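You operate a simulated robot arm through the tools that you are given. There is no shell and no other tool. Be economical: measure what you need, move in short steps, check, and stop when the job is done.

You are at the controls of a simulated two-armed robot. One attempt, no reset.

JOB
Take the spanner and put it on the top shelf of the wire rack. Take the red bucket from the top of the wooden bench and leave it on the top board of the tall shelf. Put the pad on the top of the stand under the swing spout. Push the machine three cabinet door shut. Take the blue sack on the ledge of the intake table and put it away on the middle shelf of the sack rack. Pick up the blue tin from the ledge of the intake table with one hand, pass it to the other hand and put it on the top of the stand under the swing spout. Pull the blue chute cover open. Do these in any order. Set down upright: blue sack, blue tin.

It is judged by the outcome, as a careful person would: the job done as asked, and still so three seconds after it is handed in. It fails if anything else is knocked over, pushed out of place, dropped, spilled or broken. A push-on lid holds only when it is set on centred and level and pressed home; a screw cap is set on level and turned clockwise until tight.

ROBOT AND FRAMES
Two 7-joint arms with two-finger parallel grippers on one trunk, on a base that drives. Base frame: it is fixed to the floor where the robot stands at the start and does not move with it; the origin is under the middle of the robot, x ahead of it, y to its left, z up; the surface under the hand at the start is at about z = 860. Units: mm, degrees, N and s.
The left shoulder is at the start at [73, 182, 1086], the right one opposite. With the tool pointing down near the work surface each hand reaches from about 300 to 760 mm from the robot's upright axis, wherever it stands, measured 20 degrees to its own side. Places, roughly: blue chute cover [-3600, -800, 900]; blue sack (16x13x26 cm) [-7600, -7600, 500]; blue tin [-7750, -8000, 500]; machine three cabinet door [-3300, -7900, 400]; middle shelf of the sack rack [-8100, -400, 1000]; pad (6x9x3 cm) [-1900, -5600, 500]; red bucket (15x17x13 cm) [-1800, -3800, 900]; spanner (19x5x2 cm) [500, -100, 900]; top board of the tall shelf [-1400, -5700, 1300]; top of the stand under the swing spout [-5900, -7000, 700]; top shelf of the wire rack [400, -1000, 900]. Payload 3.91 kg a hand.
Tool frame (each hand has its own): the origin (TCP) lies between the finger pads and is the grasp point; the fingertips stand 30 mm ahead of it; z points along the fingers, y is the line along which they close. Largest opening 110 mm; finger width 20, thickness 10; the body of the gripper, 48 by 112 mm, starts 55 mm behind the TCP.
Orientation is that of the tool frame in the base frame, as [roll, pitch, yaw] about the fixed x, y, z axes, in that order (R = Rz(yaw) Ry(pitch) Rx(roll)). With the fingers straight down and closing along the base's y, the tool's x points along the base's -x, its y along +y and its z along -z.

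CONTROLS
- The arms move only by the tool drive_tool. It takes "left_motion", "right_motion" or both (then of equal length, played together; a hand with none holds still); each is a list that holds one entry, the list of rows, each a list of 7 numbers: the shift along the tool's x, y, z in units of 100 mm (1.0 is 100 mm), then the turn, a rotation vector about the tool's x, y, z in units of 120 degrees (1.0 is 120 degrees), then the gripper command, from -1 (shut) to 1 (fully open), values between in proportion. In form: [[[dx, dy, dz, ax, ay, az, fingers], ...]]. A call has 1 to 8 rows; each row is the pose to reach, as a shift and turn from the pose commanded when the call began, along the tool's axes at that moment. A call with a number of a shift or a turn outside -1 to 1 is refused whole. Each row takes 0.2 s and may step no farther than 50 mm and 8.6 degrees from the row before; otherwise, or with a gripper value out of range, the whole call is refused. A pose out of reach is approached as far as the arm can. The call stops where the force on the tool passes 40 N (or 10 N more than at its start, if that is more) or the arm is blocked; 0.2 s more then pass. Each finger travels about 72 mm/s and halts on what it meets, pressing with about 35 N; the grip force reading is that of the motor and also rises with nothing between the fingers. The clock runs only during rows and for 0.2 s after the last one: add rows that repeat a pose to give the fingers time. The reply holds the time, the measured pose of the TCP, the force on the tool along the base axes, the opening and the grip force, in the units named above and with some noise, with the torque about the TCP (base axes, N m) and any sound that the robot's microphone picked up, and new pictures: "show" is both (left out), scene, wrist or none (wrist: the cameras of the hands that moved).
- Cameras (640 x 400 px; columns grow to the right, rows downward): "scene" is now at [208.4, -45.9, 1278.8]; the picture's right is [-0.53, -0.85, 0.00], its down [-0.44, 0.27, -0.86] and it looks along [0.73, -0.45, -0.52] (base axes); focal length 214 px, centre (320, 200). "left" rides on the left gripper at [72, -17, -103] in its tool frame; the picture's right is [0.23, 0.97, 0.00], its down [-0.76, 0.18, -0.62] and it looks along [-0.61, 0.14, 0.78] (tool axes); focal length 222 px, centre (320, 200). "right" rides on the right gripper at [72, 17, -103] in its tool frame; the picture's right is [-0.23, 0.97, 0.00], its down [-0.76, -0.18, -0.62] and it looks along [-0.61, -0.14, 0.78] (tool axes); focal length 222 px, centre (320, 200).
- slide_trunk(by): slides the trunk up (or, below 0, down) by that many mm; the arms and the scene camera ride with it, the base frame stays. It gives what a move gives, with no picture.
- steer(legs): drives the robot by 1 to 6 legs, each [ahead, left, turn to the left] in mm, mm and degrees, along the robot's own axes; the way and the turn of a leg run together, so that a leg with both is an arc; at most 1500 mm and 180 degrees a leg. The arms and the cameras ride along, it lands a little off, and it stops where it bumps. It gives what a move gives, and a new picture of the scene camera.
- turn_head(pan, tilt): turns the head with the scene camera to pan (to the left, within 80 degrees either way) and tilt (down, from -29 to 69), counted from straight ahead of the robot. It gives what a move gives, and a new picture of the scene camera.
- point_at(camera, pixels): for up to 12 pixels [column, row] of the newest picture of that camera ("zoom" is the newest enlarged one), the place [x, y, z] in the base frame of the surface seen there, good to about 2 mm. It takes no simulated time.
- zoom(camera, box): a new picture of the part [left, top, right, bottom] of that camera's present view, enlarged. It takes no simulated time.
- hand_in(): hands the job in; it is judged then, once.

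Work in short steps. Measure before you move; look again where a grasp or a placing could have gone wrong, and mend it. You have 131 turns and 260 pictures in all, those below and enlarged ones among them. Open the grippers and draw the arms clear of the work before you hand the job in, unless the task says otherwise.

The tools are called after "Request:" as name(argument=value, ...) on one line, values as JSON. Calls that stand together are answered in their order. drive_tool: Moves the arms, as the interface text tells. Its arguments: {"type":"object","properties":{"left_motion":{"type":"array","items":{"type":"array","items":{"type":"array","items":{"type":"number"}}}},"right_motion":{"type":"array","items":{"type":"array","items":{"type":"array","items":{"type":"number"}}}},"show":{"type":"string","enum":["both","scene","wrist","none"]}},"required":[]} The other tools are called the same way: slide_trunk (by) slides the trunk up or down; steer (legs) drives the base; turn_head (pan, tilt) turns the head that bears the scene camera; point_at (camera, pixels) gives the place of the surface under pixels of a picture; zoom (camera, box) takes an enlarged picture of a part of a camera's view; hand_in () hands the job in.

At the start:

```text
time: 0.0
left_position: [429.4, -51.9, 1201.6]
left_orientation: [179.9, 0.0, -179.9]
left_wrist_force: [-0.6, 0.1, -0.4]
left_moment: [-0.03, -0.04, -0.02]
left_width: 110.0
left_finger_force: 0.0
right_position: [299.6, -397.3, 1183.0]
right_orientation: [-179.9, 0.3, -179.9]
right_wrist_force: [0.0, 0.1, -0.4]
right_moment: [-0.03, -0.02, 0.0]
right_width: 110.1
right_finger_force: 0.1
trunk travel left (down, up): [-350.0, 164.0]
robot x, y, heading: [1.3, 1.6, -0.3]
head pan, tilt: [-31.7, 31.2]
```

scene: 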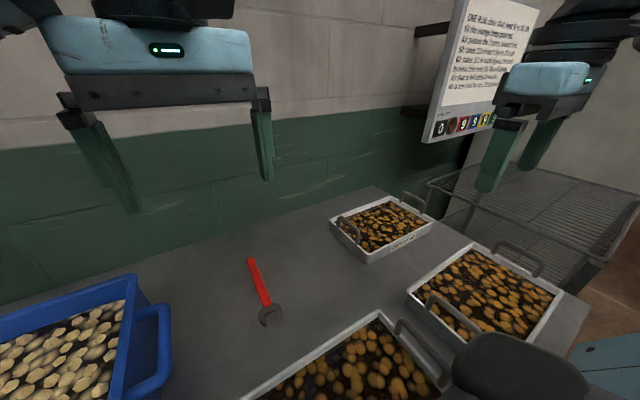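
right: 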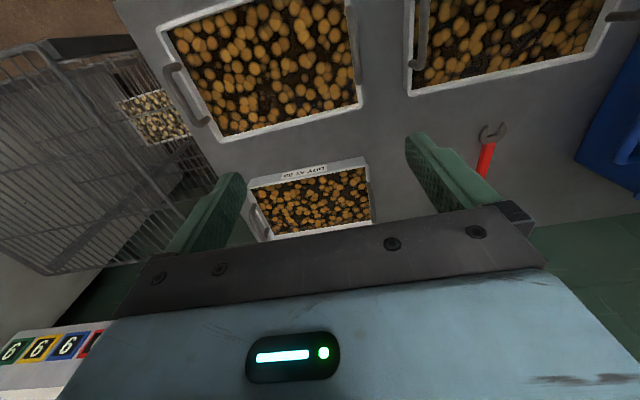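
left: 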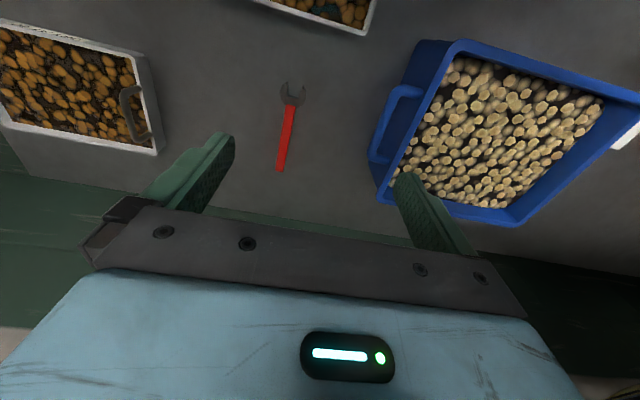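

The spanner lies at scene (250,262)–(268,318) with a sign at upper right (480,60). I measure the spanner, wire rack and read the sign.

Request:
point_at(camera="scene", pixels=[[249, 262], [257, 282], [264, 300], [269, 318], [460, 180], [530, 200], [600, 220], [580, 175], [540, 240], [430, 183], [400, 200], [340, 225]])

Request:
point_at(camera="left", pixels=[[281, 168], [286, 140], [290, 110], [292, 92], [345, 170], [380, 150], [150, 140], [120, 90]])

Request:
zoom(camera="scene", box=[400, 0, 560, 150])

```text
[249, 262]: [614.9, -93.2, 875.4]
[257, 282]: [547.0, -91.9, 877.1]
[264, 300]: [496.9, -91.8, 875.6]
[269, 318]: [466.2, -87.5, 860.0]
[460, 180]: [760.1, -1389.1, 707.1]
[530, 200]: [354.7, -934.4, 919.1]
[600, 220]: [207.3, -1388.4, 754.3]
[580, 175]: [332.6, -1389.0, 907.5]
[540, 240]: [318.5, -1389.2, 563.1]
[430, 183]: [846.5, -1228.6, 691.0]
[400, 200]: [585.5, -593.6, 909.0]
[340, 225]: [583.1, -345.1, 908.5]
```

```text
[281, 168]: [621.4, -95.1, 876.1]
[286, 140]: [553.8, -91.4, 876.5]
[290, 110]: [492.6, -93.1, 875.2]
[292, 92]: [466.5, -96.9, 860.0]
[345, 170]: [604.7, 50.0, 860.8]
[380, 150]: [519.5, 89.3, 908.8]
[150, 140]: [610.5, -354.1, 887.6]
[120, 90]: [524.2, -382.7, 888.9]
```

```text
2.67 times, centred on (480, 75) of scene
```

zoom: 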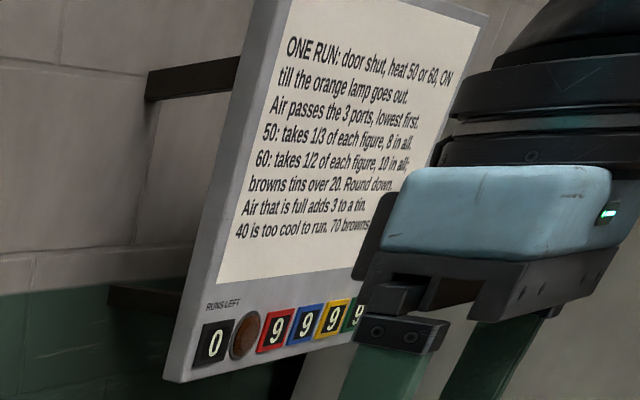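

The sign does not concern this job. The spanner handle lies along x at y≈-92, z≈876; I lower the trunk 200 mm, then shift the left hand over it.

Request:
slide_trunk(by=-200)

Request:
drive_tool(left_motion=[[[-0.4, -0.1, 0, 0, 0, 0, 0.2], [-0.8, -0.3, 0, 0, 0, 0, 0.2], [-1, -0.4, 0.2, 0, 0, 0, 0.2], [-1, -0.4, 0.5, 0, 0, 0, 0.2], [-1, -0.4, 0.6, 0, 0, 0, 0.2]]], show="both")

```text
time: 2.2
left_position: [366.9, -49.2, 1066.6]
left_orientation: [-179.6, 5.8, -178.5]
left_wrist_force: [0.5, 0.7, 0.0]
left_moment: [0.05, -0.03, 0.02]
left_width: 109.9
left_finger_force: 0.0
right_position: [240.3, -399.9, 1021.6]
right_orientation: [179.7, 4.6, -179.7]
right_wrist_force: [0.0, 0.2, 0.2]
right_moment: [-0.01, 0.04, 0.01]
right_width: 110.1
right_finger_force: 0.1
trunk travel left (down, up): [-150.0, 364.0]
robot x, y, heading: [0.6, 5.6, 0.1]
head pan, tilt: [-31.7, 31.2]
```

```text
time: 3.2
left_position: [436.3, -94.3, 1089.0]
left_orientation: [179.6, 16.0, -179.6]
left_wrist_force: [-0.3, 0.7, -0.3]
left_moment: [-0.01, 0.01, -0.02]
left_width: 66.0
left_finger_force: 0.1
right_position: [236.5, -399.8, 1012.6]
right_orientation: [179.9, 3.8, -179.7]
right_wrist_force: [1.1, 0.7, -0.2]
right_moment: [0.0, 0.04, 0.0]
right_width: 110.1
right_finger_force: 0.0
trunk travel left (down, up): [-150.0, 364.0]
robot x, y, heading: [-15.5, 0.5, 0.1]
head pan, tilt: [-31.7, 31.2]
stopped in row 5 (left hand): the arm was blocked; the commanded pose is now the measured one
```

scene: 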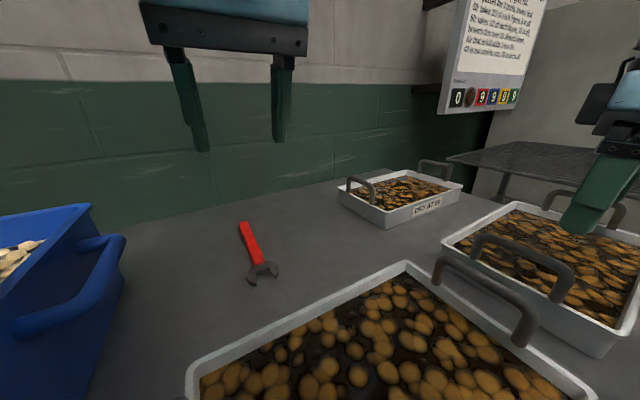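
left: 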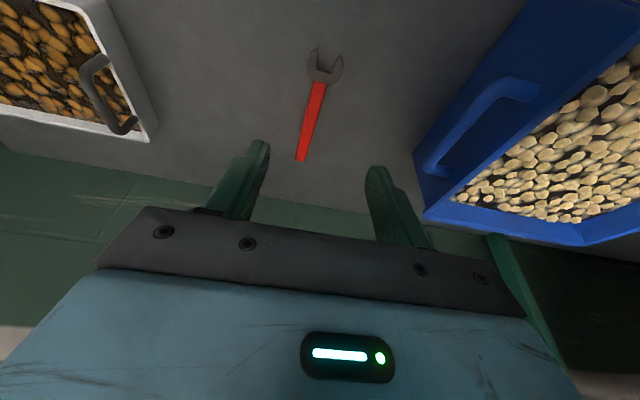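

The left hand was pushed back and tilted (pitch 16°), so something binds, likely the arm low down. I raise the trunk 150 and check whether the blue box moved.

Request:
slide_trunk(by=150)

Request:
turn_head(pan=0, tilt=50)

```text
time: 4.9
left_position: [511.7, -71.5, 1207.1]
left_orientation: [-178.0, 12.2, -177.5]
left_wrist_force: [-0.2, 0.8, 0.1]
left_moment: [0.01, 0.05, -0.01]
left_width: 65.8
left_finger_force: 0.1
right_position: [296.8, -396.1, 1132.4]
right_orientation: [-179.9, 0.1, -179.9]
right_wrist_force: [-0.7, -0.3, -0.3]
right_moment: [0.0, 0.03, 0.01]
right_width: 110.1
right_finger_force: 0.1
trunk travel left (down, up): [-300.0, 214.0]
robot x, y, heading: [-7.7, -2.4, 0.2]
head pan, tilt: [-31.7, 31.2]
```

```text
time: 5.9
left_position: [514.2, -70.4, 1201.3]
left_orientation: [-178.2, 11.5, -177.2]
left_wrist_force: [0.1, -0.9, -0.3]
left_moment: [0.03, 0.01, 0.0]
left_width: 66.2
left_finger_force: 0.0
right_position: [295.5, -395.4, 1131.3]
right_orientation: [-179.9, 0.2, -179.7]
right_wrist_force: [0.3, -0.1, 0.4]
right_moment: [0.02, 0.01, 0.0]
right_width: 110.0
right_finger_force: 0.0
trunk travel left (down, up): [-300.0, 214.0]
robot x, y, heading: [-7.1, 1.6, -0.2]
head pan, tilt: [0.0, 50.0]
```

scene: 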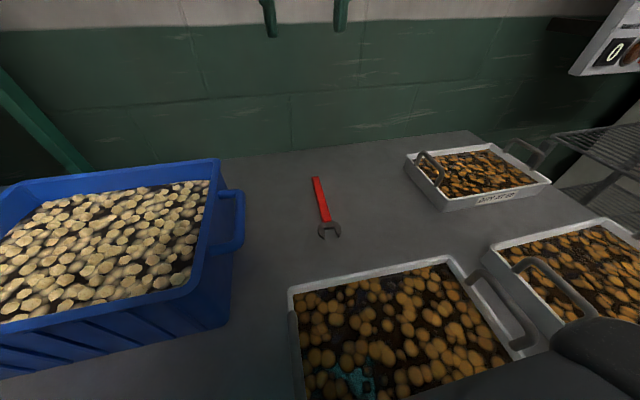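

Nothing seems toppled; a teal patch shows at (355,380) in the near tray. I zoom there and re-measure the trays against my first figures.

Request:
zoom(camera="scene", box=[280, 250, 480, 400])

Request:
point_at(camera="scene", pixels=[[355, 380], [290, 290], [290, 380], [450, 258], [237, 193], [230, 310], [430, 155], [316, 180], [322, 210], [328, 232], [600, 340], [500, 390]])

```text
2.67 times, centred on (380, 325) of scene
```

zoom: 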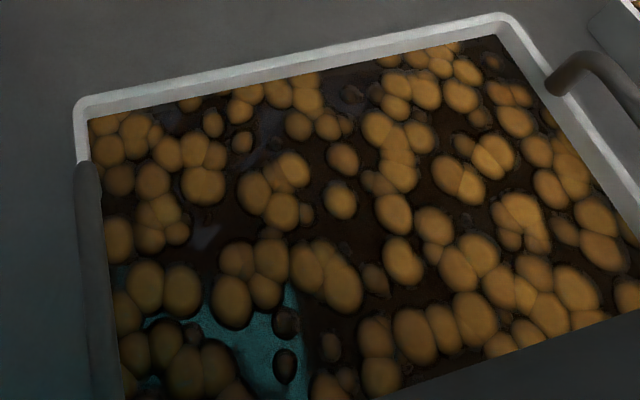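

```text
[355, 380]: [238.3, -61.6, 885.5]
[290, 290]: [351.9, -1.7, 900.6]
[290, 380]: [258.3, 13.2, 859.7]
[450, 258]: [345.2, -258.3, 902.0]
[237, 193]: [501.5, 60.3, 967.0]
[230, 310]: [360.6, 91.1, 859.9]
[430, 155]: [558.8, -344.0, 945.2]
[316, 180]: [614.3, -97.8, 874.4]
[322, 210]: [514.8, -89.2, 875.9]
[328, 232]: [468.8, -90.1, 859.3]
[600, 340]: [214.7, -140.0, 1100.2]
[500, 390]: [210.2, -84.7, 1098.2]
```

All positions match the first figures, so nothing was disturbed (elbows low simply met the tray/table). I level the left hand and go down in steps at the current trunk height.

Request:
drive_tool(left_motion=[[[-0.02, -0.08, 0.33, -0.005, 0.032, 0.008, 0.0], [-0.04, -0.15, 0.66, -0.01, 0.064, 0.016, -0.1], [-0.065, -0.22, 0.98, -0.015, 0.096, 0.023, -0.1], [-0.065, -0.22, 0.98, -0.015, 0.096, 0.023, -0.1]]], show="none")

Request:
drive_tool(left_motion=[[[0, 0, 0.4, 0, 0, 0, -0.1], [0, 0, 0.8, 0, 0, 0, -0.1], [0, 0, 1, 0, 0, 0, -0.1], [0, 0, 1, 0, 0, 0, -0.1]]], show="wrist")

```text
time: 6.7
left_position: [572.2, -27.4, 1143.4]
left_orientation: [-177.0, 2.6, -172.8]
left_wrist_force: [-0.6, 0.2, 0.1]
left_moment: [0.01, -0.03, 0.01]
left_width: 49.4
left_finger_force: 0.1
right_position: [296.5, -396.2, 1132.0]
right_orientation: [-179.9, 0.1, -179.8]
right_wrist_force: [-0.8, 0.1, 0.4]
right_moment: [0.01, 0.02, -0.02]
right_width: 109.9
right_finger_force: 0.2
trunk travel left (down, up): [-300.0, 214.0]
robot x, y, heading: [-5.8, -0.7, 0.2]
head pan, tilt: [0.0, 50.0]
stopped in row 3 (left hand): the arm was blocked; the commanded pose is now the measured one
```

```text
time: 7.7
left_position: [576.0, -33.4, 1045.8]
left_orientation: [-177.0, 2.6, -172.9]
left_wrist_force: [1.3, -0.1, -0.1]
left_moment: [0.0, -0.03, -0.01]
left_width: 49.5
left_finger_force: 0.1
right_position: [295.2, -397.4, 1131.7]
right_orientation: [-179.9, 0.3, -179.7]
right_wrist_force: [0.3, -0.1, 0.3]
right_moment: [0.01, 0.0, -0.02]
right_width: 110.0
right_finger_force: 0.0
trunk travel left (down, up): [-300.0, 214.0]
robot x, y, heading: [-6.1, -1.7, 0.2]
head pan, tilt: [0.0, 50.0]
```

left: 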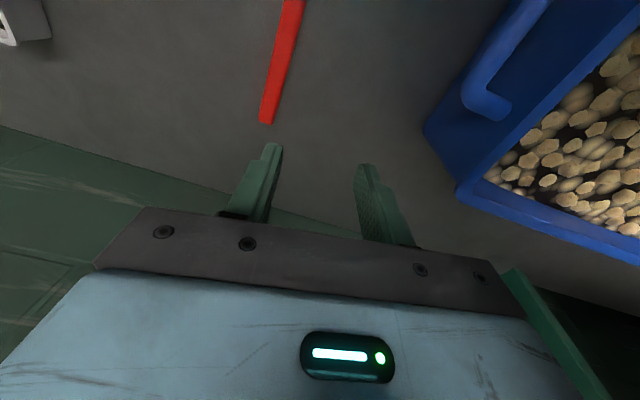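

The left arm binds reaching across; y=-92 is the right hand's side. I lift the left hand up and left, and bring the right hand over.

Request:
drive_tool(left_motion=[[[0, 0, -0.3, 0, 0, 0, 0], [0, 0.3, -0.6, 0, 0, 0, 0], [0, 0.6, -1, 0, 0, 0, 0], [0, 0.9, -1, 0, 0, 0, 0]]], right_motion=[[[-0.25, 0.25, 0, 0, 0, 0, 0], [-0.5, 0.5, 0, 0, 0, 0, 0], [-0.75, 0.75, 0, 0, 0, 0, 0], [-1, 1, 0, 0, 0, 0, 0]]], show="none")

Request:
drive_tool(left_motion=[[[0, 0.3, 0, 0, 0, 0, 0], [0, 0.5, 0, 0, 0, 0, 0], [0, 0.7, 0, 0, 0, 0, 0], [0, 0.7, 0, 0, 0, 0, 0]]], right_motion=[[[-0.25, 0.25, 0, 0, 0, 0, 0], [-0.5, 0.5, 0, 0, 0, 0, 0], [-0.75, 0.75, 0, 0, 0, 0, 0], [-1, 1, 0, 0, 0, 0, 0]]], show="wrist")

```text
time: 8.7
left_position: [559.5, 60.9, 1138.5]
left_orientation: [-177.0, 2.5, -172.9]
left_wrist_force: [0.3, 0.1, 0.0]
left_moment: [0.0, 0.01, 0.03]
left_width: 54.8
left_finger_force: 0.1
right_position: [395.1, -292.7, 1134.2]
right_orientation: [-179.8, 0.1, -179.7]
right_wrist_force: [0.7, -0.9, 0.0]
right_moment: [-0.03, 0.03, 0.02]
right_width: 54.7
right_finger_force: 0.1
trunk travel left (down, up): [-300.0, 214.0]
robot x, y, heading: [-9.9, 1.4, 0.1]
head pan, tilt: [0.0, 50.0]
```

```text
time: 9.7
left_position: [554.4, 129.9, 1135.6]
left_orientation: [-176.9, 2.6, -172.9]
left_wrist_force: [0.0, -0.8, -0.9]
left_moment: [0.0, 0.01, 0.02]
left_width: 54.9
left_finger_force: 0.0
right_position: [497.4, -195.5, 1132.2]
right_orientation: [-180.0, 0.0, -179.8]
right_wrist_force: [0.3, 0.7, -0.4]
right_moment: [-0.03, 0.01, 0.01]
right_width: 55.0
right_finger_force: 0.1
trunk travel left (down, up): [-300.0, 214.0]
robot x, y, heading: [-9.1, 1.0, 0.3]
head pan, tilt: [0.0, 50.0]
```

right: 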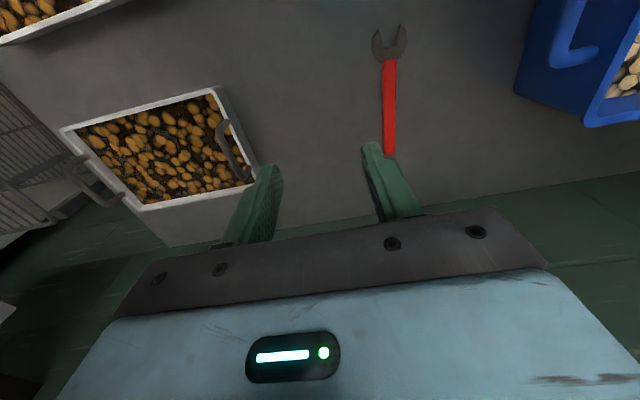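
left: 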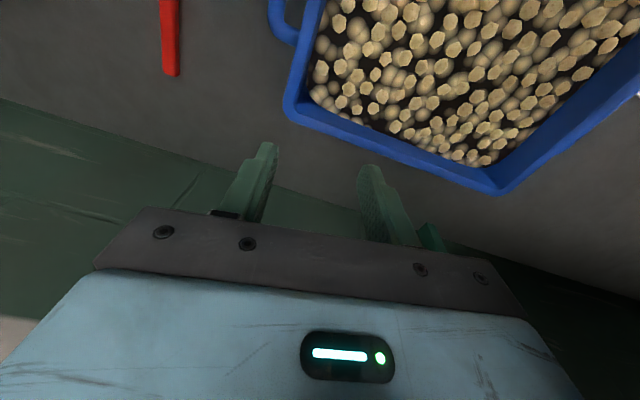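

The right hand moves freely. I bring it over the handle at (540,-93) and go down.

Request:
drive_tool(right_motion=[[[-0.2, 0.35, 0, 0, 0, 0, 0], [-0.43, 0.75, 0.1, 0, 0, 0, 0], [-0.43, 1, 0.4, 0, 0, 0, 0], [-0.43, 1, 0.8, 0, 0, 0, 0], [-0.43, 1, 1, 0, 0, 0, 0]]], show="none")

Request:
drive_tool(right_motion=[[[0, 0, 0.4, 0, 0, 0, 0], [0, 0, 0.8, 0, 0, 0, 0], [0, 0, 1, 0, 0, 0, 0], [0, 0, 1, 0, 0, 0, 0]]], show="wrist")

```text
time: 10.8
left_position: [551.5, 130.5, 1136.4]
left_orientation: [-177.0, 2.6, -172.9]
left_wrist_force: [0.3, -0.3, 0.6]
left_moment: [0.01, -0.02, 0.01]
left_width: 55.0
left_finger_force: 0.1
right_position: [506.1, -156.1, 1047.7]
right_orientation: [-179.9, 0.2, -179.8]
right_wrist_force: [0.1, -0.3, 0.0]
right_moment: [0.0, 0.01, 0.04]
right_width: 55.0
right_finger_force: 0.0
right hand out of reach, approached as far as the arm can: row 1, 2, 3, 4, 5
trunk travel left (down, up): [-300.0, 214.0]
robot x, y, heading: [-6.3, -0.1, 0.2]
head pan, tilt: [0.0, 50.0]
```

```text
time: 11.8
left_position: [551.6, 131.1, 1136.5]
left_orientation: [-177.0, 2.6, -172.8]
left_wrist_force: [-0.4, -1.1, 0.8]
left_moment: [-0.03, -0.01, 0.0]
left_width: 55.4
left_finger_force: 0.0
right_position: [508.2, -154.7, 945.0]
right_orientation: [-179.9, 0.1, -179.7]
right_wrist_force: [0.2, -0.5, -0.2]
right_moment: [-0.01, 0.04, 0.01]
right_width: 55.0
right_finger_force: 0.1
trunk travel left (down, up): [-300.0, 214.0]
robot x, y, heading: [-6.5, 0.7, 0.7]
head pan, tilt: [0.0, 50.0]
```

right: 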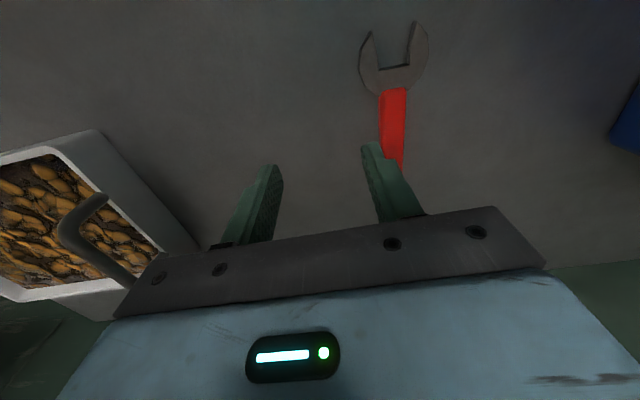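

The right arm cannot reach inward further; I sidestep the base 62 mm left instead so the hand comes over the handle.

Request:
steer(legs=[[25, 62, 0]])

```text
time: 13.1
left_position: [576.3, 191.5, 1136.1]
left_orientation: [-177.0, 2.7, -173.0]
left_wrist_force: [0.7, 0.4, -0.1]
left_moment: [-0.03, 0.0, 0.0]
left_width: 55.0
left_finger_force: 0.1
right_position: [532.0, -91.7, 945.8]
right_orientation: [-179.8, 0.1, -179.7]
right_wrist_force: [0.3, -0.2, -1.1]
right_moment: [-0.02, 0.01, -0.03]
right_width: 55.0
right_finger_force: 0.1
trunk travel left (down, up): [-300.0, 214.0]
robot x, y, heading: [18.8, 66.9, 0.2]
head pan, tilt: [0.0, 50.0]
```

scene: 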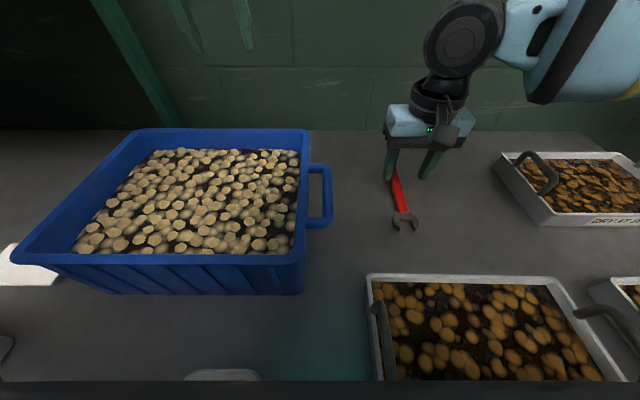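

The hand is at (532,-92,946), right on the handle. Down 53 mm, close, and lift.

Request:
drive_tool(right_motion=[[[0, 0, 0.3, 0, 0, 0, 0], [0, 0, 0.54, 0, 0, 0, 0], [0, 0, 0.54, 0, 0, 0, -1], [0, 0, 0.54, 0, 0, 0, -1], [0, 0, 0.54, 0, 0, 0, -1]]], show="wrist")

Request:
drive_tool(right_motion=[[[0, 0, -0.3, 0, 0, 0, -1], [0, 0, -0.7, 0, 0, 0, -1], [0, 0, -1, 0, 0, 0, -1], [0, 0, -1, 0, 0, 0, -1]]], show="wrist")

```text
time: 14.3
left_position: [575.9, 193.3, 1136.6]
left_orientation: [-177.0, 2.7, -173.0]
left_wrist_force: [0.2, 0.1, -0.1]
left_moment: [-0.03, -0.01, -0.02]
left_width: 55.3
left_finger_force: 0.1
right_position: [534.5, -92.2, 892.5]
right_orientation: [-179.8, 0.2, -179.7]
right_wrist_force: [1.0, 0.4, -0.2]
right_moment: [0.01, -0.13, -0.09]
right_width: 19.5
right_finger_force: 34.6
trunk travel left (down, up): [-300.0, 214.0]
robot x, y, heading: [17.4, 63.1, 0.4]
head pan, tilt: [0.0, 50.0]
```

right: 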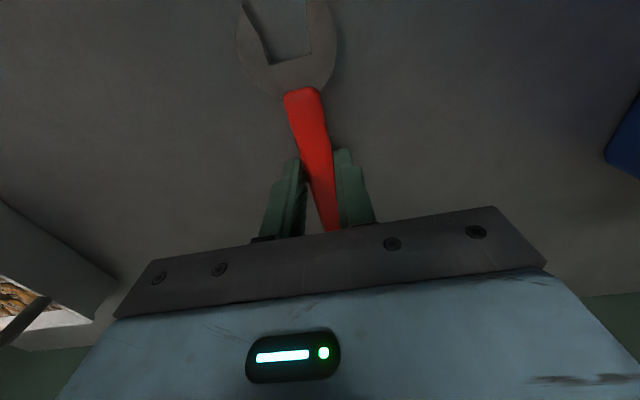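

```text
time: 15.3
left_position: [576.0, 192.5, 1135.7]
left_orientation: [-177.0, 2.6, -173.0]
left_wrist_force: [0.4, -0.8, -0.6]
left_moment: [-0.01, 0.03, -0.03]
left_width: 55.2
left_finger_force: 0.2
right_position: [532.7, -94.5, 990.1]
right_orientation: [-179.9, 0.0, -179.8]
right_wrist_force: [0.4, 0.6, -1.9]
right_moment: [0.02, 0.01, -0.02]
right_width: 19.3
right_finger_force: 35.0
trunk travel left (down, up): [-300.0, 214.0]
robot x, y, heading: [17.8, 67.2, 0.2]
head pan, tilt: [0.0, 50.0]
```

right: 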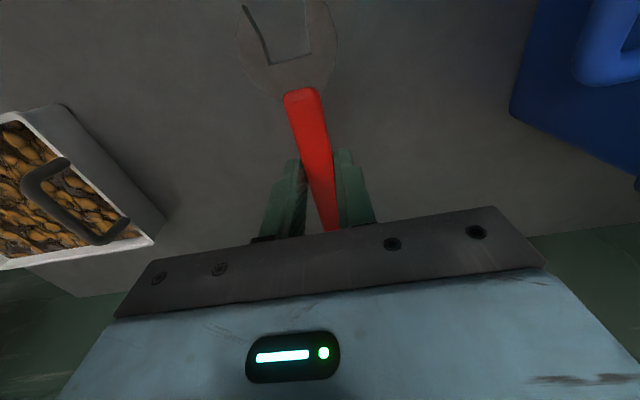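

The spanner is held (19 mm). I raise the trunk for clearance and look right at the rack.

Request:
slide_trunk(by=150)

Request:
turn_head(pan=-65, tilt=35)

```text
time: 17.0
left_position: [577.0, 193.1, 1284.9]
left_orientation: [-177.0, 2.6, -173.0]
left_wrist_force: [-0.9, -0.3, -0.8]
left_moment: [0.01, -0.03, 0.0]
left_width: 55.3
left_finger_force: 0.1
right_position: [519.0, -91.9, 1198.1]
right_orientation: [-180.0, 6.4, -179.8]
right_wrist_force: [0.2, 0.0, -1.8]
right_moment: [-0.01, 0.04, 0.01]
right_width: 19.5
right_finger_force: 35.3
trunk travel left (down, up): [-450.0, 64.0]
robot x, y, heading: [14.9, 61.6, 0.3]
head pan, tilt: [0.0, 50.0]
```

```text
time: 18.4
left_position: [576.7, 193.8, 1287.4]
left_orientation: [-176.9, 2.7, -173.0]
left_wrist_force: [0.9, 0.6, 0.6]
left_moment: [-0.02, 0.0, -0.01]
left_width: 55.2
left_finger_force: 0.1
right_position: [518.1, -92.0, 1198.3]
right_orientation: [-179.9, 6.4, -179.8]
right_wrist_force: [1.0, 0.2, -1.7]
right_moment: [0.0, -0.01, 0.02]
right_width: 19.4
right_finger_force: 34.6
trunk travel left (down, up): [-450.0, 64.0]
robot x, y, heading: [19.0, 62.8, 0.2]
head pan, tilt: [-65.0, 35.0]
```

scene: 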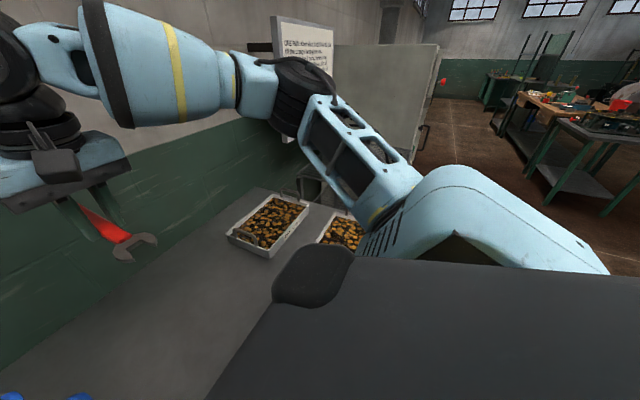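

The arm hides the rack; I back off 400 mm and turn right 90° to face it.

Request:
steer(legs=[[-400, 0, 0], [0, 0, -80]])

Request:
turn_head(pan=20, tilt=30)

```text
time: 24.4
left_position: [-163.2, -464.6, 1286.8]
left_orientation: [-177.0, 2.7, 107.0]
left_wrist_force: [0.6, -0.8, -0.1]
left_moment: [-0.01, 0.0, 0.02]
left_width: 55.0
left_finger_force: 0.0
right_position: [-453.3, -457.9, 1199.0]
right_orientation: [-179.9, 6.6, 100.3]
right_wrist_force: [0.2, -0.1, -2.5]
right_moment: [0.02, 0.01, -0.02]
right_width: 19.7
right_finger_force: 34.8
trunk travel left (down, up): [-450.0, 64.0]
robot x, y, heading: [-388.9, 61.9, -80.0]
head pan, tilt: [-65.0, 35.0]
```

scene: 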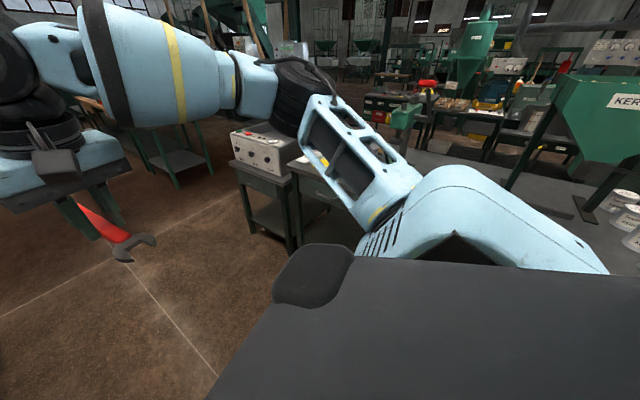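

```text
time: 25.9
left_position: [-163.2, -465.2, 1286.5]
left_orientation: [-177.0, 2.6, 107.0]
left_wrist_force: [0.4, 0.1, 0.0]
left_moment: [0.02, -0.02, 0.04]
left_width: 54.9
left_finger_force: 0.1
right_position: [-453.1, -457.2, 1198.8]
right_orientation: [-179.9, 6.6, 100.3]
right_wrist_force: [-0.1, 0.1, -1.9]
right_moment: [0.01, -0.03, -0.01]
right_width: 19.2
right_finger_force: 34.6
trunk travel left (down, up): [-450.0, 64.0]
robot x, y, heading: [-385.2, 63.6, -79.7]
head pan, tilt: [20.0, 30.0]
```

scene: 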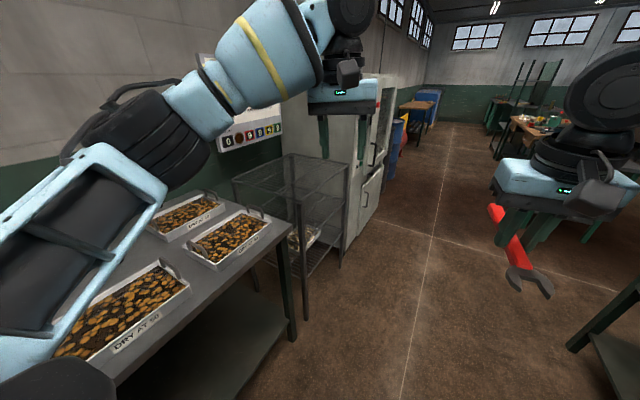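

The wire rack is at (290,180). I measure its top corners and the table corner.

Request:
point_at(camera="scene", pixels=[[235, 182], [303, 202], [348, 168], [290, 156], [290, 180], [275, 185], [320, 175], [303, 318], [290, 247], [296, 340], [365, 240], [310, 230]])

Request:
zoom(camera="scene", box=[210, 130, 370, 330])

```text
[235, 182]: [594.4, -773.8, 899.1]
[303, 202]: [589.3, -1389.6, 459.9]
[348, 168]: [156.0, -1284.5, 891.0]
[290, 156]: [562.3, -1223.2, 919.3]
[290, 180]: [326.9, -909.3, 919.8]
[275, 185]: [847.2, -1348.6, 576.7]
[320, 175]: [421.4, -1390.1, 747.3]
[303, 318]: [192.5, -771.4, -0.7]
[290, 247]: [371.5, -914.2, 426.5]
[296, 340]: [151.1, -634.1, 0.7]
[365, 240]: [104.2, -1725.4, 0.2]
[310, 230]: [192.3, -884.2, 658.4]
```

```text
2.00 times, centred on (290, 230) of scene
```

zoom: 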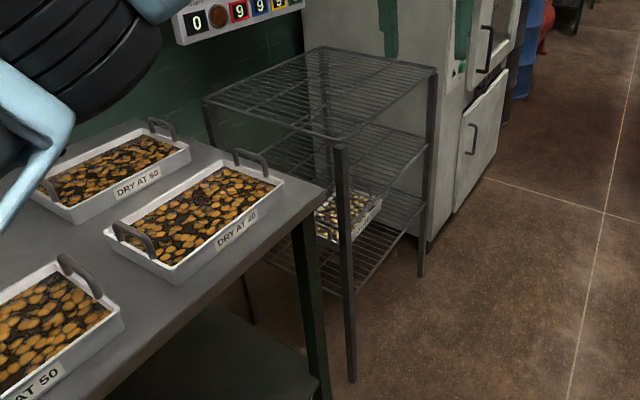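

The top shelf wires are at z≈919, x 190–600, y -770…-1285. I turn back to face +x and strafe right to stand before the rack.

Request:
steer(legs=[[0, 0, 80], [0, -945, 0], [240, 0, 0]])

Request:
turn_head(pan=-10, tilt=45)

```text
time: 39.2
left_position: [359.2, -801.9, 1287.2]
left_orientation: [-177.0, 2.6, -176.7]
left_wrist_force: [0.3, 0.2, -0.3]
left_moment: [-0.03, 0.07, 0.01]
left_width: 55.1
left_finger_force: 0.1
right_position: [283.4, -1081.3, 1197.3]
right_orientation: [-180.0, 6.5, 176.6]
right_wrist_force: [-0.3, -0.2, -2.6]
right_moment: [-0.02, 0.02, 0.05]
right_width: 19.4
right_finger_force: 35.0
trunk travel left (down, up): [-450.0, 64.0]
robot x, y, heading: [-202.5, -893.5, -3.5]
head pan, tilt: [20.0, 30.0]
```

scene: 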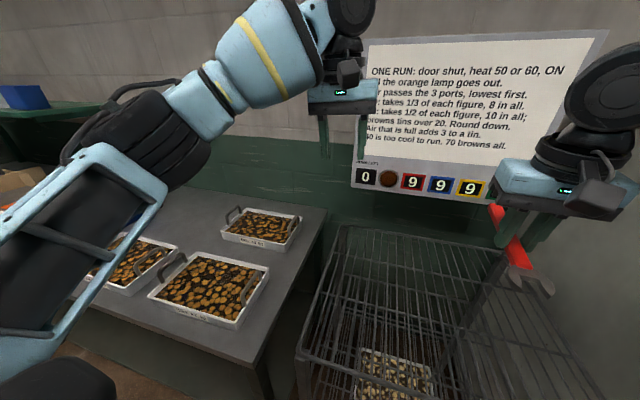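

```text
time: 40.2
left_position: [358.6, -799.8, 1286.3]
left_orientation: [-177.0, 2.7, -176.6]
left_wrist_force: [-0.4, 0.1, 0.2]
left_moment: [-0.02, -0.02, 0.01]
left_width: 55.0
left_finger_force: 0.1
right_position: [283.5, -1080.9, 1198.8]
right_orientation: [-179.8, 6.5, 176.6]
right_wrist_force: [0.2, 1.1, -2.3]
right_moment: [0.0, 0.01, -0.03]
right_width: 19.1
right_finger_force: 35.5
trunk travel left (down, up): [-450.0, 64.0]
robot x, y, heading: [-205.3, -893.8, -3.6]
head pan, tilt: [-10.0, 45.0]
```

scene: 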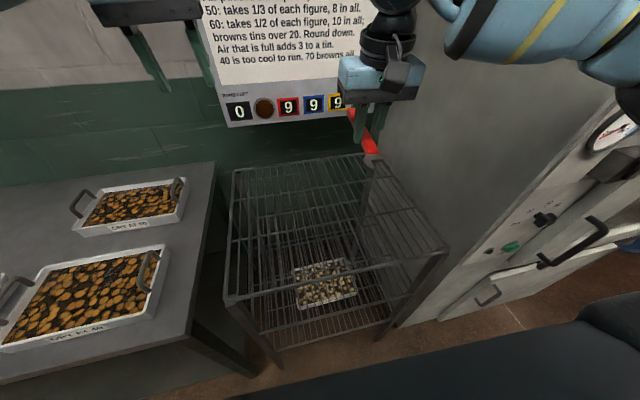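

I zoom on the rack top to see wire direction and any raised rim.

Request:
zoom(camera="scene", box=[210, 140, 460, 320])

Request:
point_at(camera="scene", pixels=[[233, 175], [226, 302], [370, 155], [447, 250], [343, 275], [300, 163], [231, 240], [405, 200], [300, 195]])

```text
2.22 times, centred on (335, 230) of scene
```

zoom: 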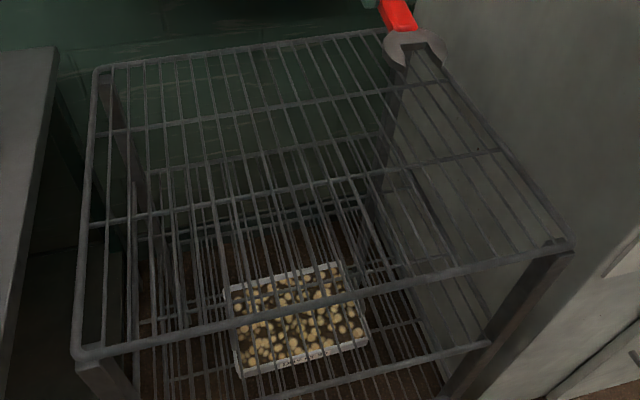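

```text
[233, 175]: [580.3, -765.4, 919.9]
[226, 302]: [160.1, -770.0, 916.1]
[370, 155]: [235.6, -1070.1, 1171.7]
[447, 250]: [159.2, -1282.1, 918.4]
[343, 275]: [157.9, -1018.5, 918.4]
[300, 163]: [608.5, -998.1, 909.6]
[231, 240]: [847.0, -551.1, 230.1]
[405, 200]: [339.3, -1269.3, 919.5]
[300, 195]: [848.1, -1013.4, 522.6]
```

Wires run along x, ~27 mm apart, so I'll turn the spanner ~60° across them. First shift over the shelf and level, then turn.

Request:
drive_tool(right_motion=[[[-0.3, 0.15, 0.3, 0, 0.02, 0, -1], [-0.6, 0.3, 0.6, 0, 0.04, 0, -1], [-0.87, 0.46, 0.96, 0, 0.054, 0, -1], [-0.87, 0.46, 0.96, 0, 0.054, 0, -1]]], show="none")

Request:
drive_tool(right_motion=[[[0, 0, 0, 0, 0, 0.07, -1], [0, 0, 0, 0, 0, 0.14, -1], [0, 0, 0, 0, 0, 0.21, -1], [0, 0, 0, 0, 0, 0.28, -1], [0, 0, 0, 0, 0, 0.35, -1], [0, 0, 0, 0, 0, 0.42, -1], [0, 0, 0, 0, 0, 0.48, -1], [0, 0, 0, 0, 0, 0.48, -1]]], show="both")

```text
time: 41.2
left_position: [358.7, -801.7, 1287.4]
left_orientation: [-177.0, 2.7, -176.6]
left_wrist_force: [0.3, 0.0, 0.0]
left_moment: [-0.01, -0.01, -0.02]
left_width: 54.9
left_finger_force: 0.1
right_position: [313.9, -1098.1, 1092.2]
right_orientation: [-179.9, 0.6, 176.6]
right_wrist_force: [-1.0, -0.2, -1.6]
right_moment: [-0.02, -0.01, 0.01]
right_width: 19.4
right_finger_force: 35.1
right hand out of reach, approached as far as the arm can: row 1, 2, 3, 4
trunk travel left (down, up): [-450.0, 64.0]
robot x, y, heading: [-203.3, -896.0, -3.3]
head pan, tilt: [-10.0, 45.0]
```

```text
time: 43.0
left_position: [359.0, -799.6, 1286.8]
left_orientation: [-177.0, 2.7, -176.6]
left_wrist_force: [0.5, 0.0, 0.0]
left_moment: [-0.02, 0.01, 0.03]
left_width: 54.9
left_finger_force: 0.1
right_position: [321.7, -1104.7, 1091.6]
right_orientation: [179.9, -0.1, 118.7]
right_wrist_force: [0.5, -1.1, -1.1]
right_moment: [0.01, 0.03, 0.0]
right_width: 19.1
right_finger_force: 34.7
right hand out of reach, approached as far as the arm can: row 2, 3, 4, 5, 6, 7, 8
trunk travel left (down, up): [-450.0, 64.0]
robot x, y, heading: [-204.1, -896.3, -3.5]
head pan, tilt: [-10.0, 45.0]
```

scene: 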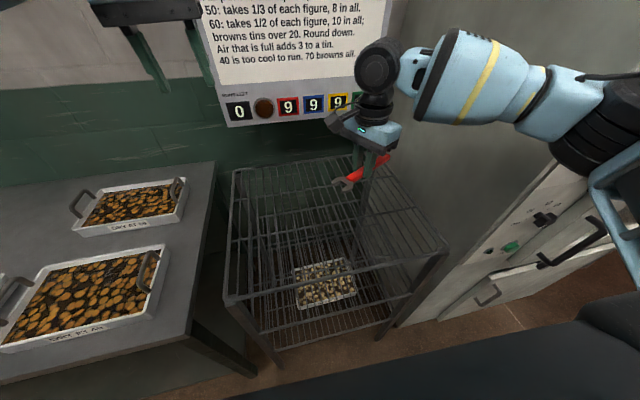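
right: 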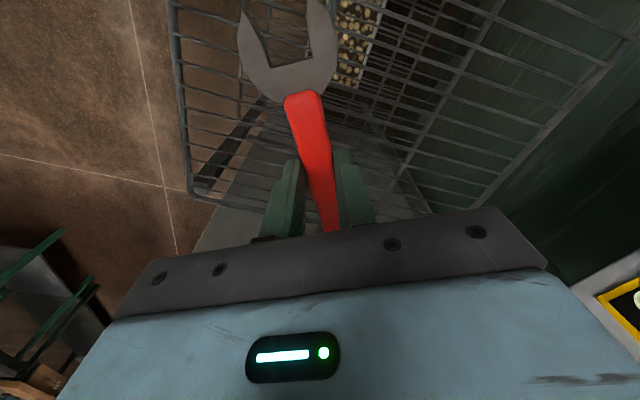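

The hand hangs over the shelf at (322,-1105), spanner across the wires. I lower with the trunk 125 mm and look.

Request:
slide_trunk(by=-122)

Request:
drive_tool(right_motion=[[[0, 0, 0.05, 0, 0, 0, -1], [0, 0, 0.05, 0, 0, 0, -1]]], show="both")

```text
time: 44.5
left_position: [358.8, -801.2, 1165.7]
left_orientation: [-177.0, 2.7, -176.6]
left_wrist_force: [-0.2, -0.8, 0.2]
left_moment: [0.03, -0.02, 0.02]
left_width: 54.9
left_finger_force: 0.0
right_position: [320.6, -1103.8, 969.7]
right_orientation: [179.9, 0.1, 119.0]
right_wrist_force: [0.3, 0.3, -1.7]
right_moment: [0.02, 0.01, -0.01]
right_width: 19.6
right_finger_force: 34.7
trunk travel left (down, up): [-328.0, 186.0]
robot x, y, heading: [-207.7, -889.8, -3.3]
head pan, tilt: [-10.0, 45.0]
```

```text
time: 45.1
left_position: [359.8, -800.4, 1164.8]
left_orientation: [-176.9, 2.7, -176.7]
left_wrist_force: [-0.1, -0.2, -0.8]
left_moment: [-0.01, 0.02, 0.02]
left_width: 54.9
left_finger_force: 0.0
right_position: [320.7, -1103.8, 964.4]
right_orientation: [-180.0, 0.0, 119.0]
right_wrist_force: [-0.1, -1.0, -1.5]
right_moment: [0.0, 0.0, 0.0]
right_width: 19.5
right_finger_force: 34.7
trunk travel left (down, up): [-328.0, 186.0]
robot x, y, heading: [-202.0, -891.5, -3.5]
head pan, tilt: [-10.0, 45.0]
```

scene: 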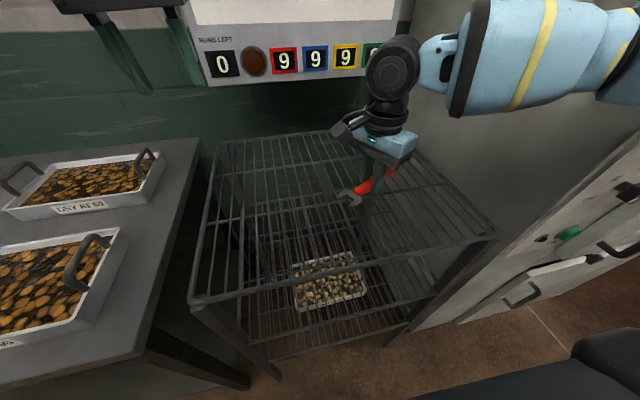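
right: 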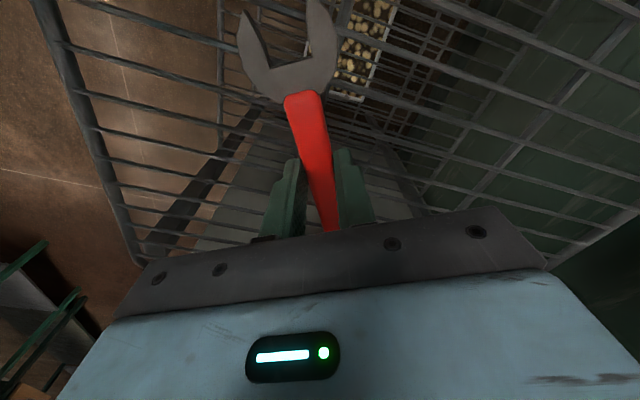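

Lower to contact (~11 mm), release by opening gently, then rise.

Request:
drive_tool(right_motion=[[[0, 0, 0.06, 0, 0, 0, -1], [0, 0, 0.11, 0, 0, 0, -1], [0, 0, 0.11, 0, 0, 0, -1]]], show="none")

Request:
drive_tool(right_motion=[[[0, 0, 0, 0, 0, 0, -0.4], [0, 0, 0, 0, 0, 0, -0.2], [0, 0, -0.3, 0, 0, 0, -0.2], [0, 0, -0.7, 0, 0, 0, -0.2], [0, 0, -1, 0, 0, 0, -0.2]]], show="both")

```text
time: 45.9
left_position: [359.2, -801.0, 1163.8]
left_orientation: [-177.0, 2.7, -176.6]
left_wrist_force: [-0.3, 0.7, -0.4]
left_moment: [-0.02, 0.01, 0.05]
left_width: 54.9
left_finger_force: 0.1
right_position: [321.9, -1104.1, 952.7]
right_orientation: [-180.0, 0.1, 119.1]
right_wrist_force: [0.1, 0.4, -1.8]
right_moment: [-0.02, 0.0, -0.02]
right_width: 19.4
right_finger_force: 35.1
trunk travel left (down, up): [-328.0, 186.0]
robot x, y, heading: [-206.1, -892.2, -3.2]
head pan, tilt: [-10.0, 45.0]
```

```text
time: 47.1
left_position: [358.3, -800.6, 1164.9]
left_orientation: [-177.0, 2.8, -176.5]
left_wrist_force: [-0.6, -0.3, -0.5]
left_moment: [-0.01, 0.01, 0.02]
left_width: 55.2
left_finger_force: 0.1
right_position: [320.6, -1106.1, 1052.2]
right_orientation: [180.0, 0.1, 119.1]
right_wrist_force: [0.2, 0.0, 0.3]
right_moment: [-0.01, 0.0, -0.06]
right_width: 44.2
right_finger_force: 0.0
trunk travel left (down, up): [-328.0, 186.0]
robot x, y, heading: [-203.6, -895.8, -3.2]
head pan, tilt: [-10.0, 45.0]
```

scene: 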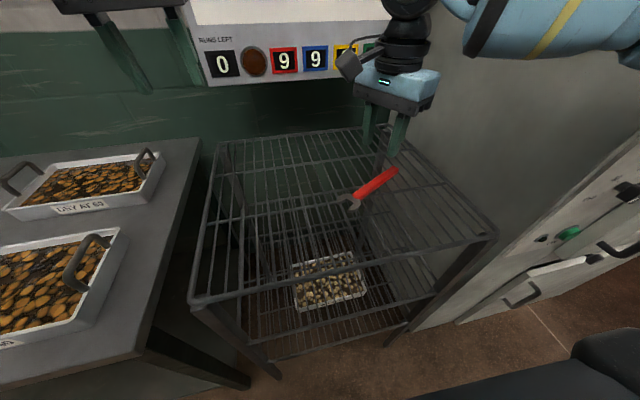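
right: 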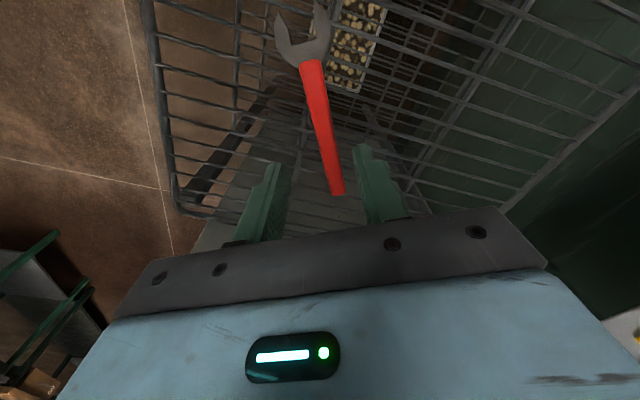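

The spanner rests on the top shelf. I turn the right wrist back and pull both hands in while raising the trunk for travel.

Request:
slide_trunk(by=120)

Request:
drive_tool(left_motion=[[[0.15, 0, 0, 0, 0, 0, 0], [0.3, 0, 0, 0, 0, 0, 0], [0.45, 0, 0, 0, 0, 0, 0], [0.6, 0, 0, 0, 0, 0, 0], [0.75, 0, 0, 0, 0, 0, 0], [0.9, 0, 0, 0, 0, 0, 0], [1, 0, 0, 0, 0, 0, 0], [1, 0, 0, 0, 0, 0, 0]]], right_motion=[[[0.07, -0.12, 0, 0, 0, -0.07, 0], [0.14, -0.25, 0, 0, 0, -0.14, 0], [0.21, -0.37, 0, 0, 0, -0.21, 0], [0.28, -0.5, 0, 0, 0, -0.28, 0], [0.35, -0.62, 0, 0, 0, -0.35, 0], [0.42, -0.75, 0, 0, 0, -0.42, 0], [0.48, -0.87, 0, 0, 0, -0.48, 0], [0.48, -0.87, 0, 0, 0, -0.48, 0]]], show="none")

Request:
steer(legs=[[-400, 0, 0], [0, 0, 120]])

Request:
turn_head(pan=0, tilt=15)

Request:
turn_head(pan=70, tilt=15)

```text
time: 48.6
left_position: [360.8, -800.8, 1283.0]
left_orientation: [-177.0, 2.6, -176.6]
left_wrist_force: [0.2, 0.4, 0.5]
left_moment: [0.04, 0.01, 0.02]
left_width: 55.2
left_finger_force: 0.1
right_position: [293.9, -1102.6, 1253.3]
right_orientation: [172.3, 4.8, 118.6]
right_wrist_force: [-0.2, 0.8, 0.5]
right_moment: [0.01, 0.0, -0.04]
right_width: 43.9
right_finger_force: 0.0
trunk travel left (down, up): [-448.0, 66.0]
robot x, y, heading: [-205.9, -896.7, -3.3]
head pan, tilt: [-10.0, 45.0]
```

```text
time: 50.4
left_position: [259.0, -807.2, 1278.8]
left_orientation: [-177.0, 2.8, -176.5]
left_wrist_force: [0.0, 0.0, -0.1]
left_moment: [-0.02, -0.05, -0.01]
left_width: 55.0
left_finger_force: 0.1
right_position: [194.2, -1103.4, 1238.4]
right_orientation: [-179.9, 9.1, 176.6]
right_wrist_force: [0.7, 0.2, -0.5]
right_moment: [0.0, 0.03, -0.03]
right_width: 55.1
right_finger_force: 0.0
trunk travel left (down, up): [-448.0, 66.0]
robot x, y, heading: [-204.2, -893.4, -3.4]
head pan, tilt: [-10.0, 45.0]
```

```text
time: 57.9
left_position: [-922.5, -515.4, 1279.8]
left_orientation: [-176.9, 2.6, -56.2]
left_wrist_force: [0.0, 0.4, -0.2]
left_moment: [-0.03, 0.01, -0.01]
left_width: 55.0
left_finger_force: 0.1
right_position: [-632.8, -424.9, 1238.2]
right_orientation: [180.0, 9.2, -63.2]
right_wrist_force: [0.2, -0.1, -0.6]
right_moment: [0.0, 0.0, 0.0]
right_width: 54.6
right_finger_force: 0.0
trunk travel left (down, up): [-448.0, 66.0]
robot x, y, heading: [-611.2, -871.4, 117.1]
head pan, tilt: [-10.0, 45.0]
```

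scene: 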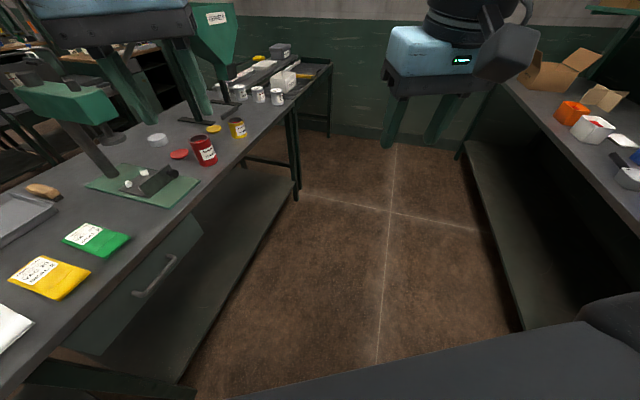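

```text
time: 58.9
left_position: [-922.2, -515.9, 1279.0]
left_orientation: [-177.0, 2.7, -56.3]
left_wrist_force: [-0.1, 0.3, -0.3]
left_moment: [0.02, 0.01, -0.01]
left_width: 55.0
left_finger_force: 0.0
right_position: [-631.5, -423.2, 1237.6]
right_orientation: [-180.0, 9.2, -63.2]
right_wrist_force: [-0.8, 0.2, -0.1]
right_moment: [-0.02, -0.01, 0.0]
right_width: 54.8
right_finger_force: 0.1
trunk travel left (down, up): [-448.0, 66.0]
robot x, y, heading: [-612.5, -875.4, 117.1]
head pan, tilt: [0.0, 15.0]
```

scene: 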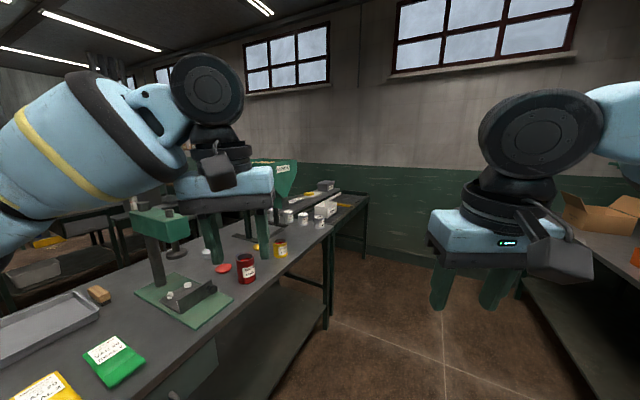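

```text
time: 60.3
left_position: [-922.0, -514.8, 1278.8]
left_orientation: [-177.0, 2.7, -56.3]
left_wrist_force: [0.4, 0.5, 0.2]
left_moment: [0.02, 0.0, 0.0]
left_width: 55.1
left_finger_force: 0.0
right_position: [-632.8, -423.6, 1238.0]
right_orientation: [-179.9, 9.2, -63.2]
right_wrist_force: [0.8, 0.7, 0.2]
right_moment: [0.03, 0.0, 0.0]
right_width: 54.7
right_finger_force: 0.1
trunk travel left (down, up): [-448.0, 66.0]
robot x, y, heading: [-612.2, -874.0, 116.8]
head pan, tilt: [70.0, 15.0]
```

scene: 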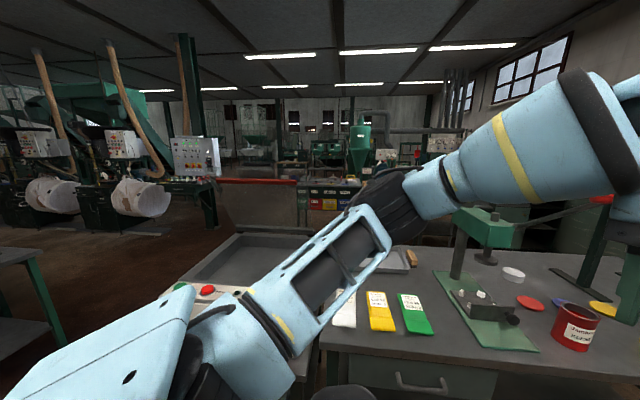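

A bench stands to the west at close range. I measure its extents and features farther off to plan the way to the chute cover.

Request:
point_at(camera="scene", pixels=[[200, 275], [320, 345], [620, 380], [235, 235], [60, 320], [30, 250], [100, 240], [260, 200], [205, 225], [360, 180], [185, 160], [300, 215]])

Request:
zoom(camera="scene", box=[160, 100, 440, 275])

```text
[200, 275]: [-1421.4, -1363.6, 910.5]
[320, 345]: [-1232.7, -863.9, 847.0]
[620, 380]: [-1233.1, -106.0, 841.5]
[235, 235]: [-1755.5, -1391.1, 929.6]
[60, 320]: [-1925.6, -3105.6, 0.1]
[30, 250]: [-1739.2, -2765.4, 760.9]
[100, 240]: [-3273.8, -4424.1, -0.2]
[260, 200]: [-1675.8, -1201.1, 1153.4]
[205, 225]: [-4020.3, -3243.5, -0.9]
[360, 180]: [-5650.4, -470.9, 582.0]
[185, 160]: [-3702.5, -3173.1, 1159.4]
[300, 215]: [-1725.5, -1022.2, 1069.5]
```

```text
2.29 times, centred on (300, 188) of scene
```

zoom: 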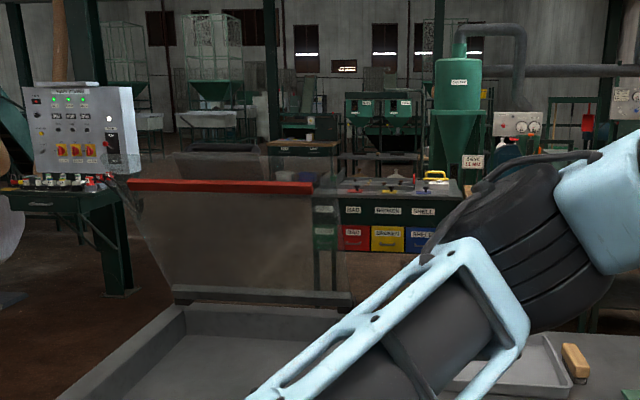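

The red/yellow/blue chutes under "BAD/BROKEN/SHELL" appear near (355,205). I zoom in there.

Request:
zoom(camera="scene", box=[290, 160, 370, 220])

Request:
point_at(camera="scene", pixels=[[317, 203], [330, 203], [341, 205], [335, 186], [310, 185], [352, 183], [325, 212], [345, 200]])

```text
6.67 times, centred on (330, 190) of scene
```

zoom: 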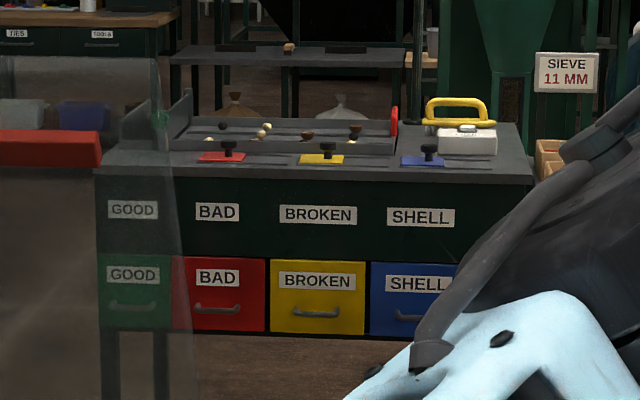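

```text
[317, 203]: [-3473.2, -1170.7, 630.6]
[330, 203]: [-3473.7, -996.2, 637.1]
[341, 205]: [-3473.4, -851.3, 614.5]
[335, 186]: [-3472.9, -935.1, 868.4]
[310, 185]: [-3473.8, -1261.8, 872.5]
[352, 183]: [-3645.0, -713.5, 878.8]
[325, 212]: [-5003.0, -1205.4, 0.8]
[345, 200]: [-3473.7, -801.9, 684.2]
```

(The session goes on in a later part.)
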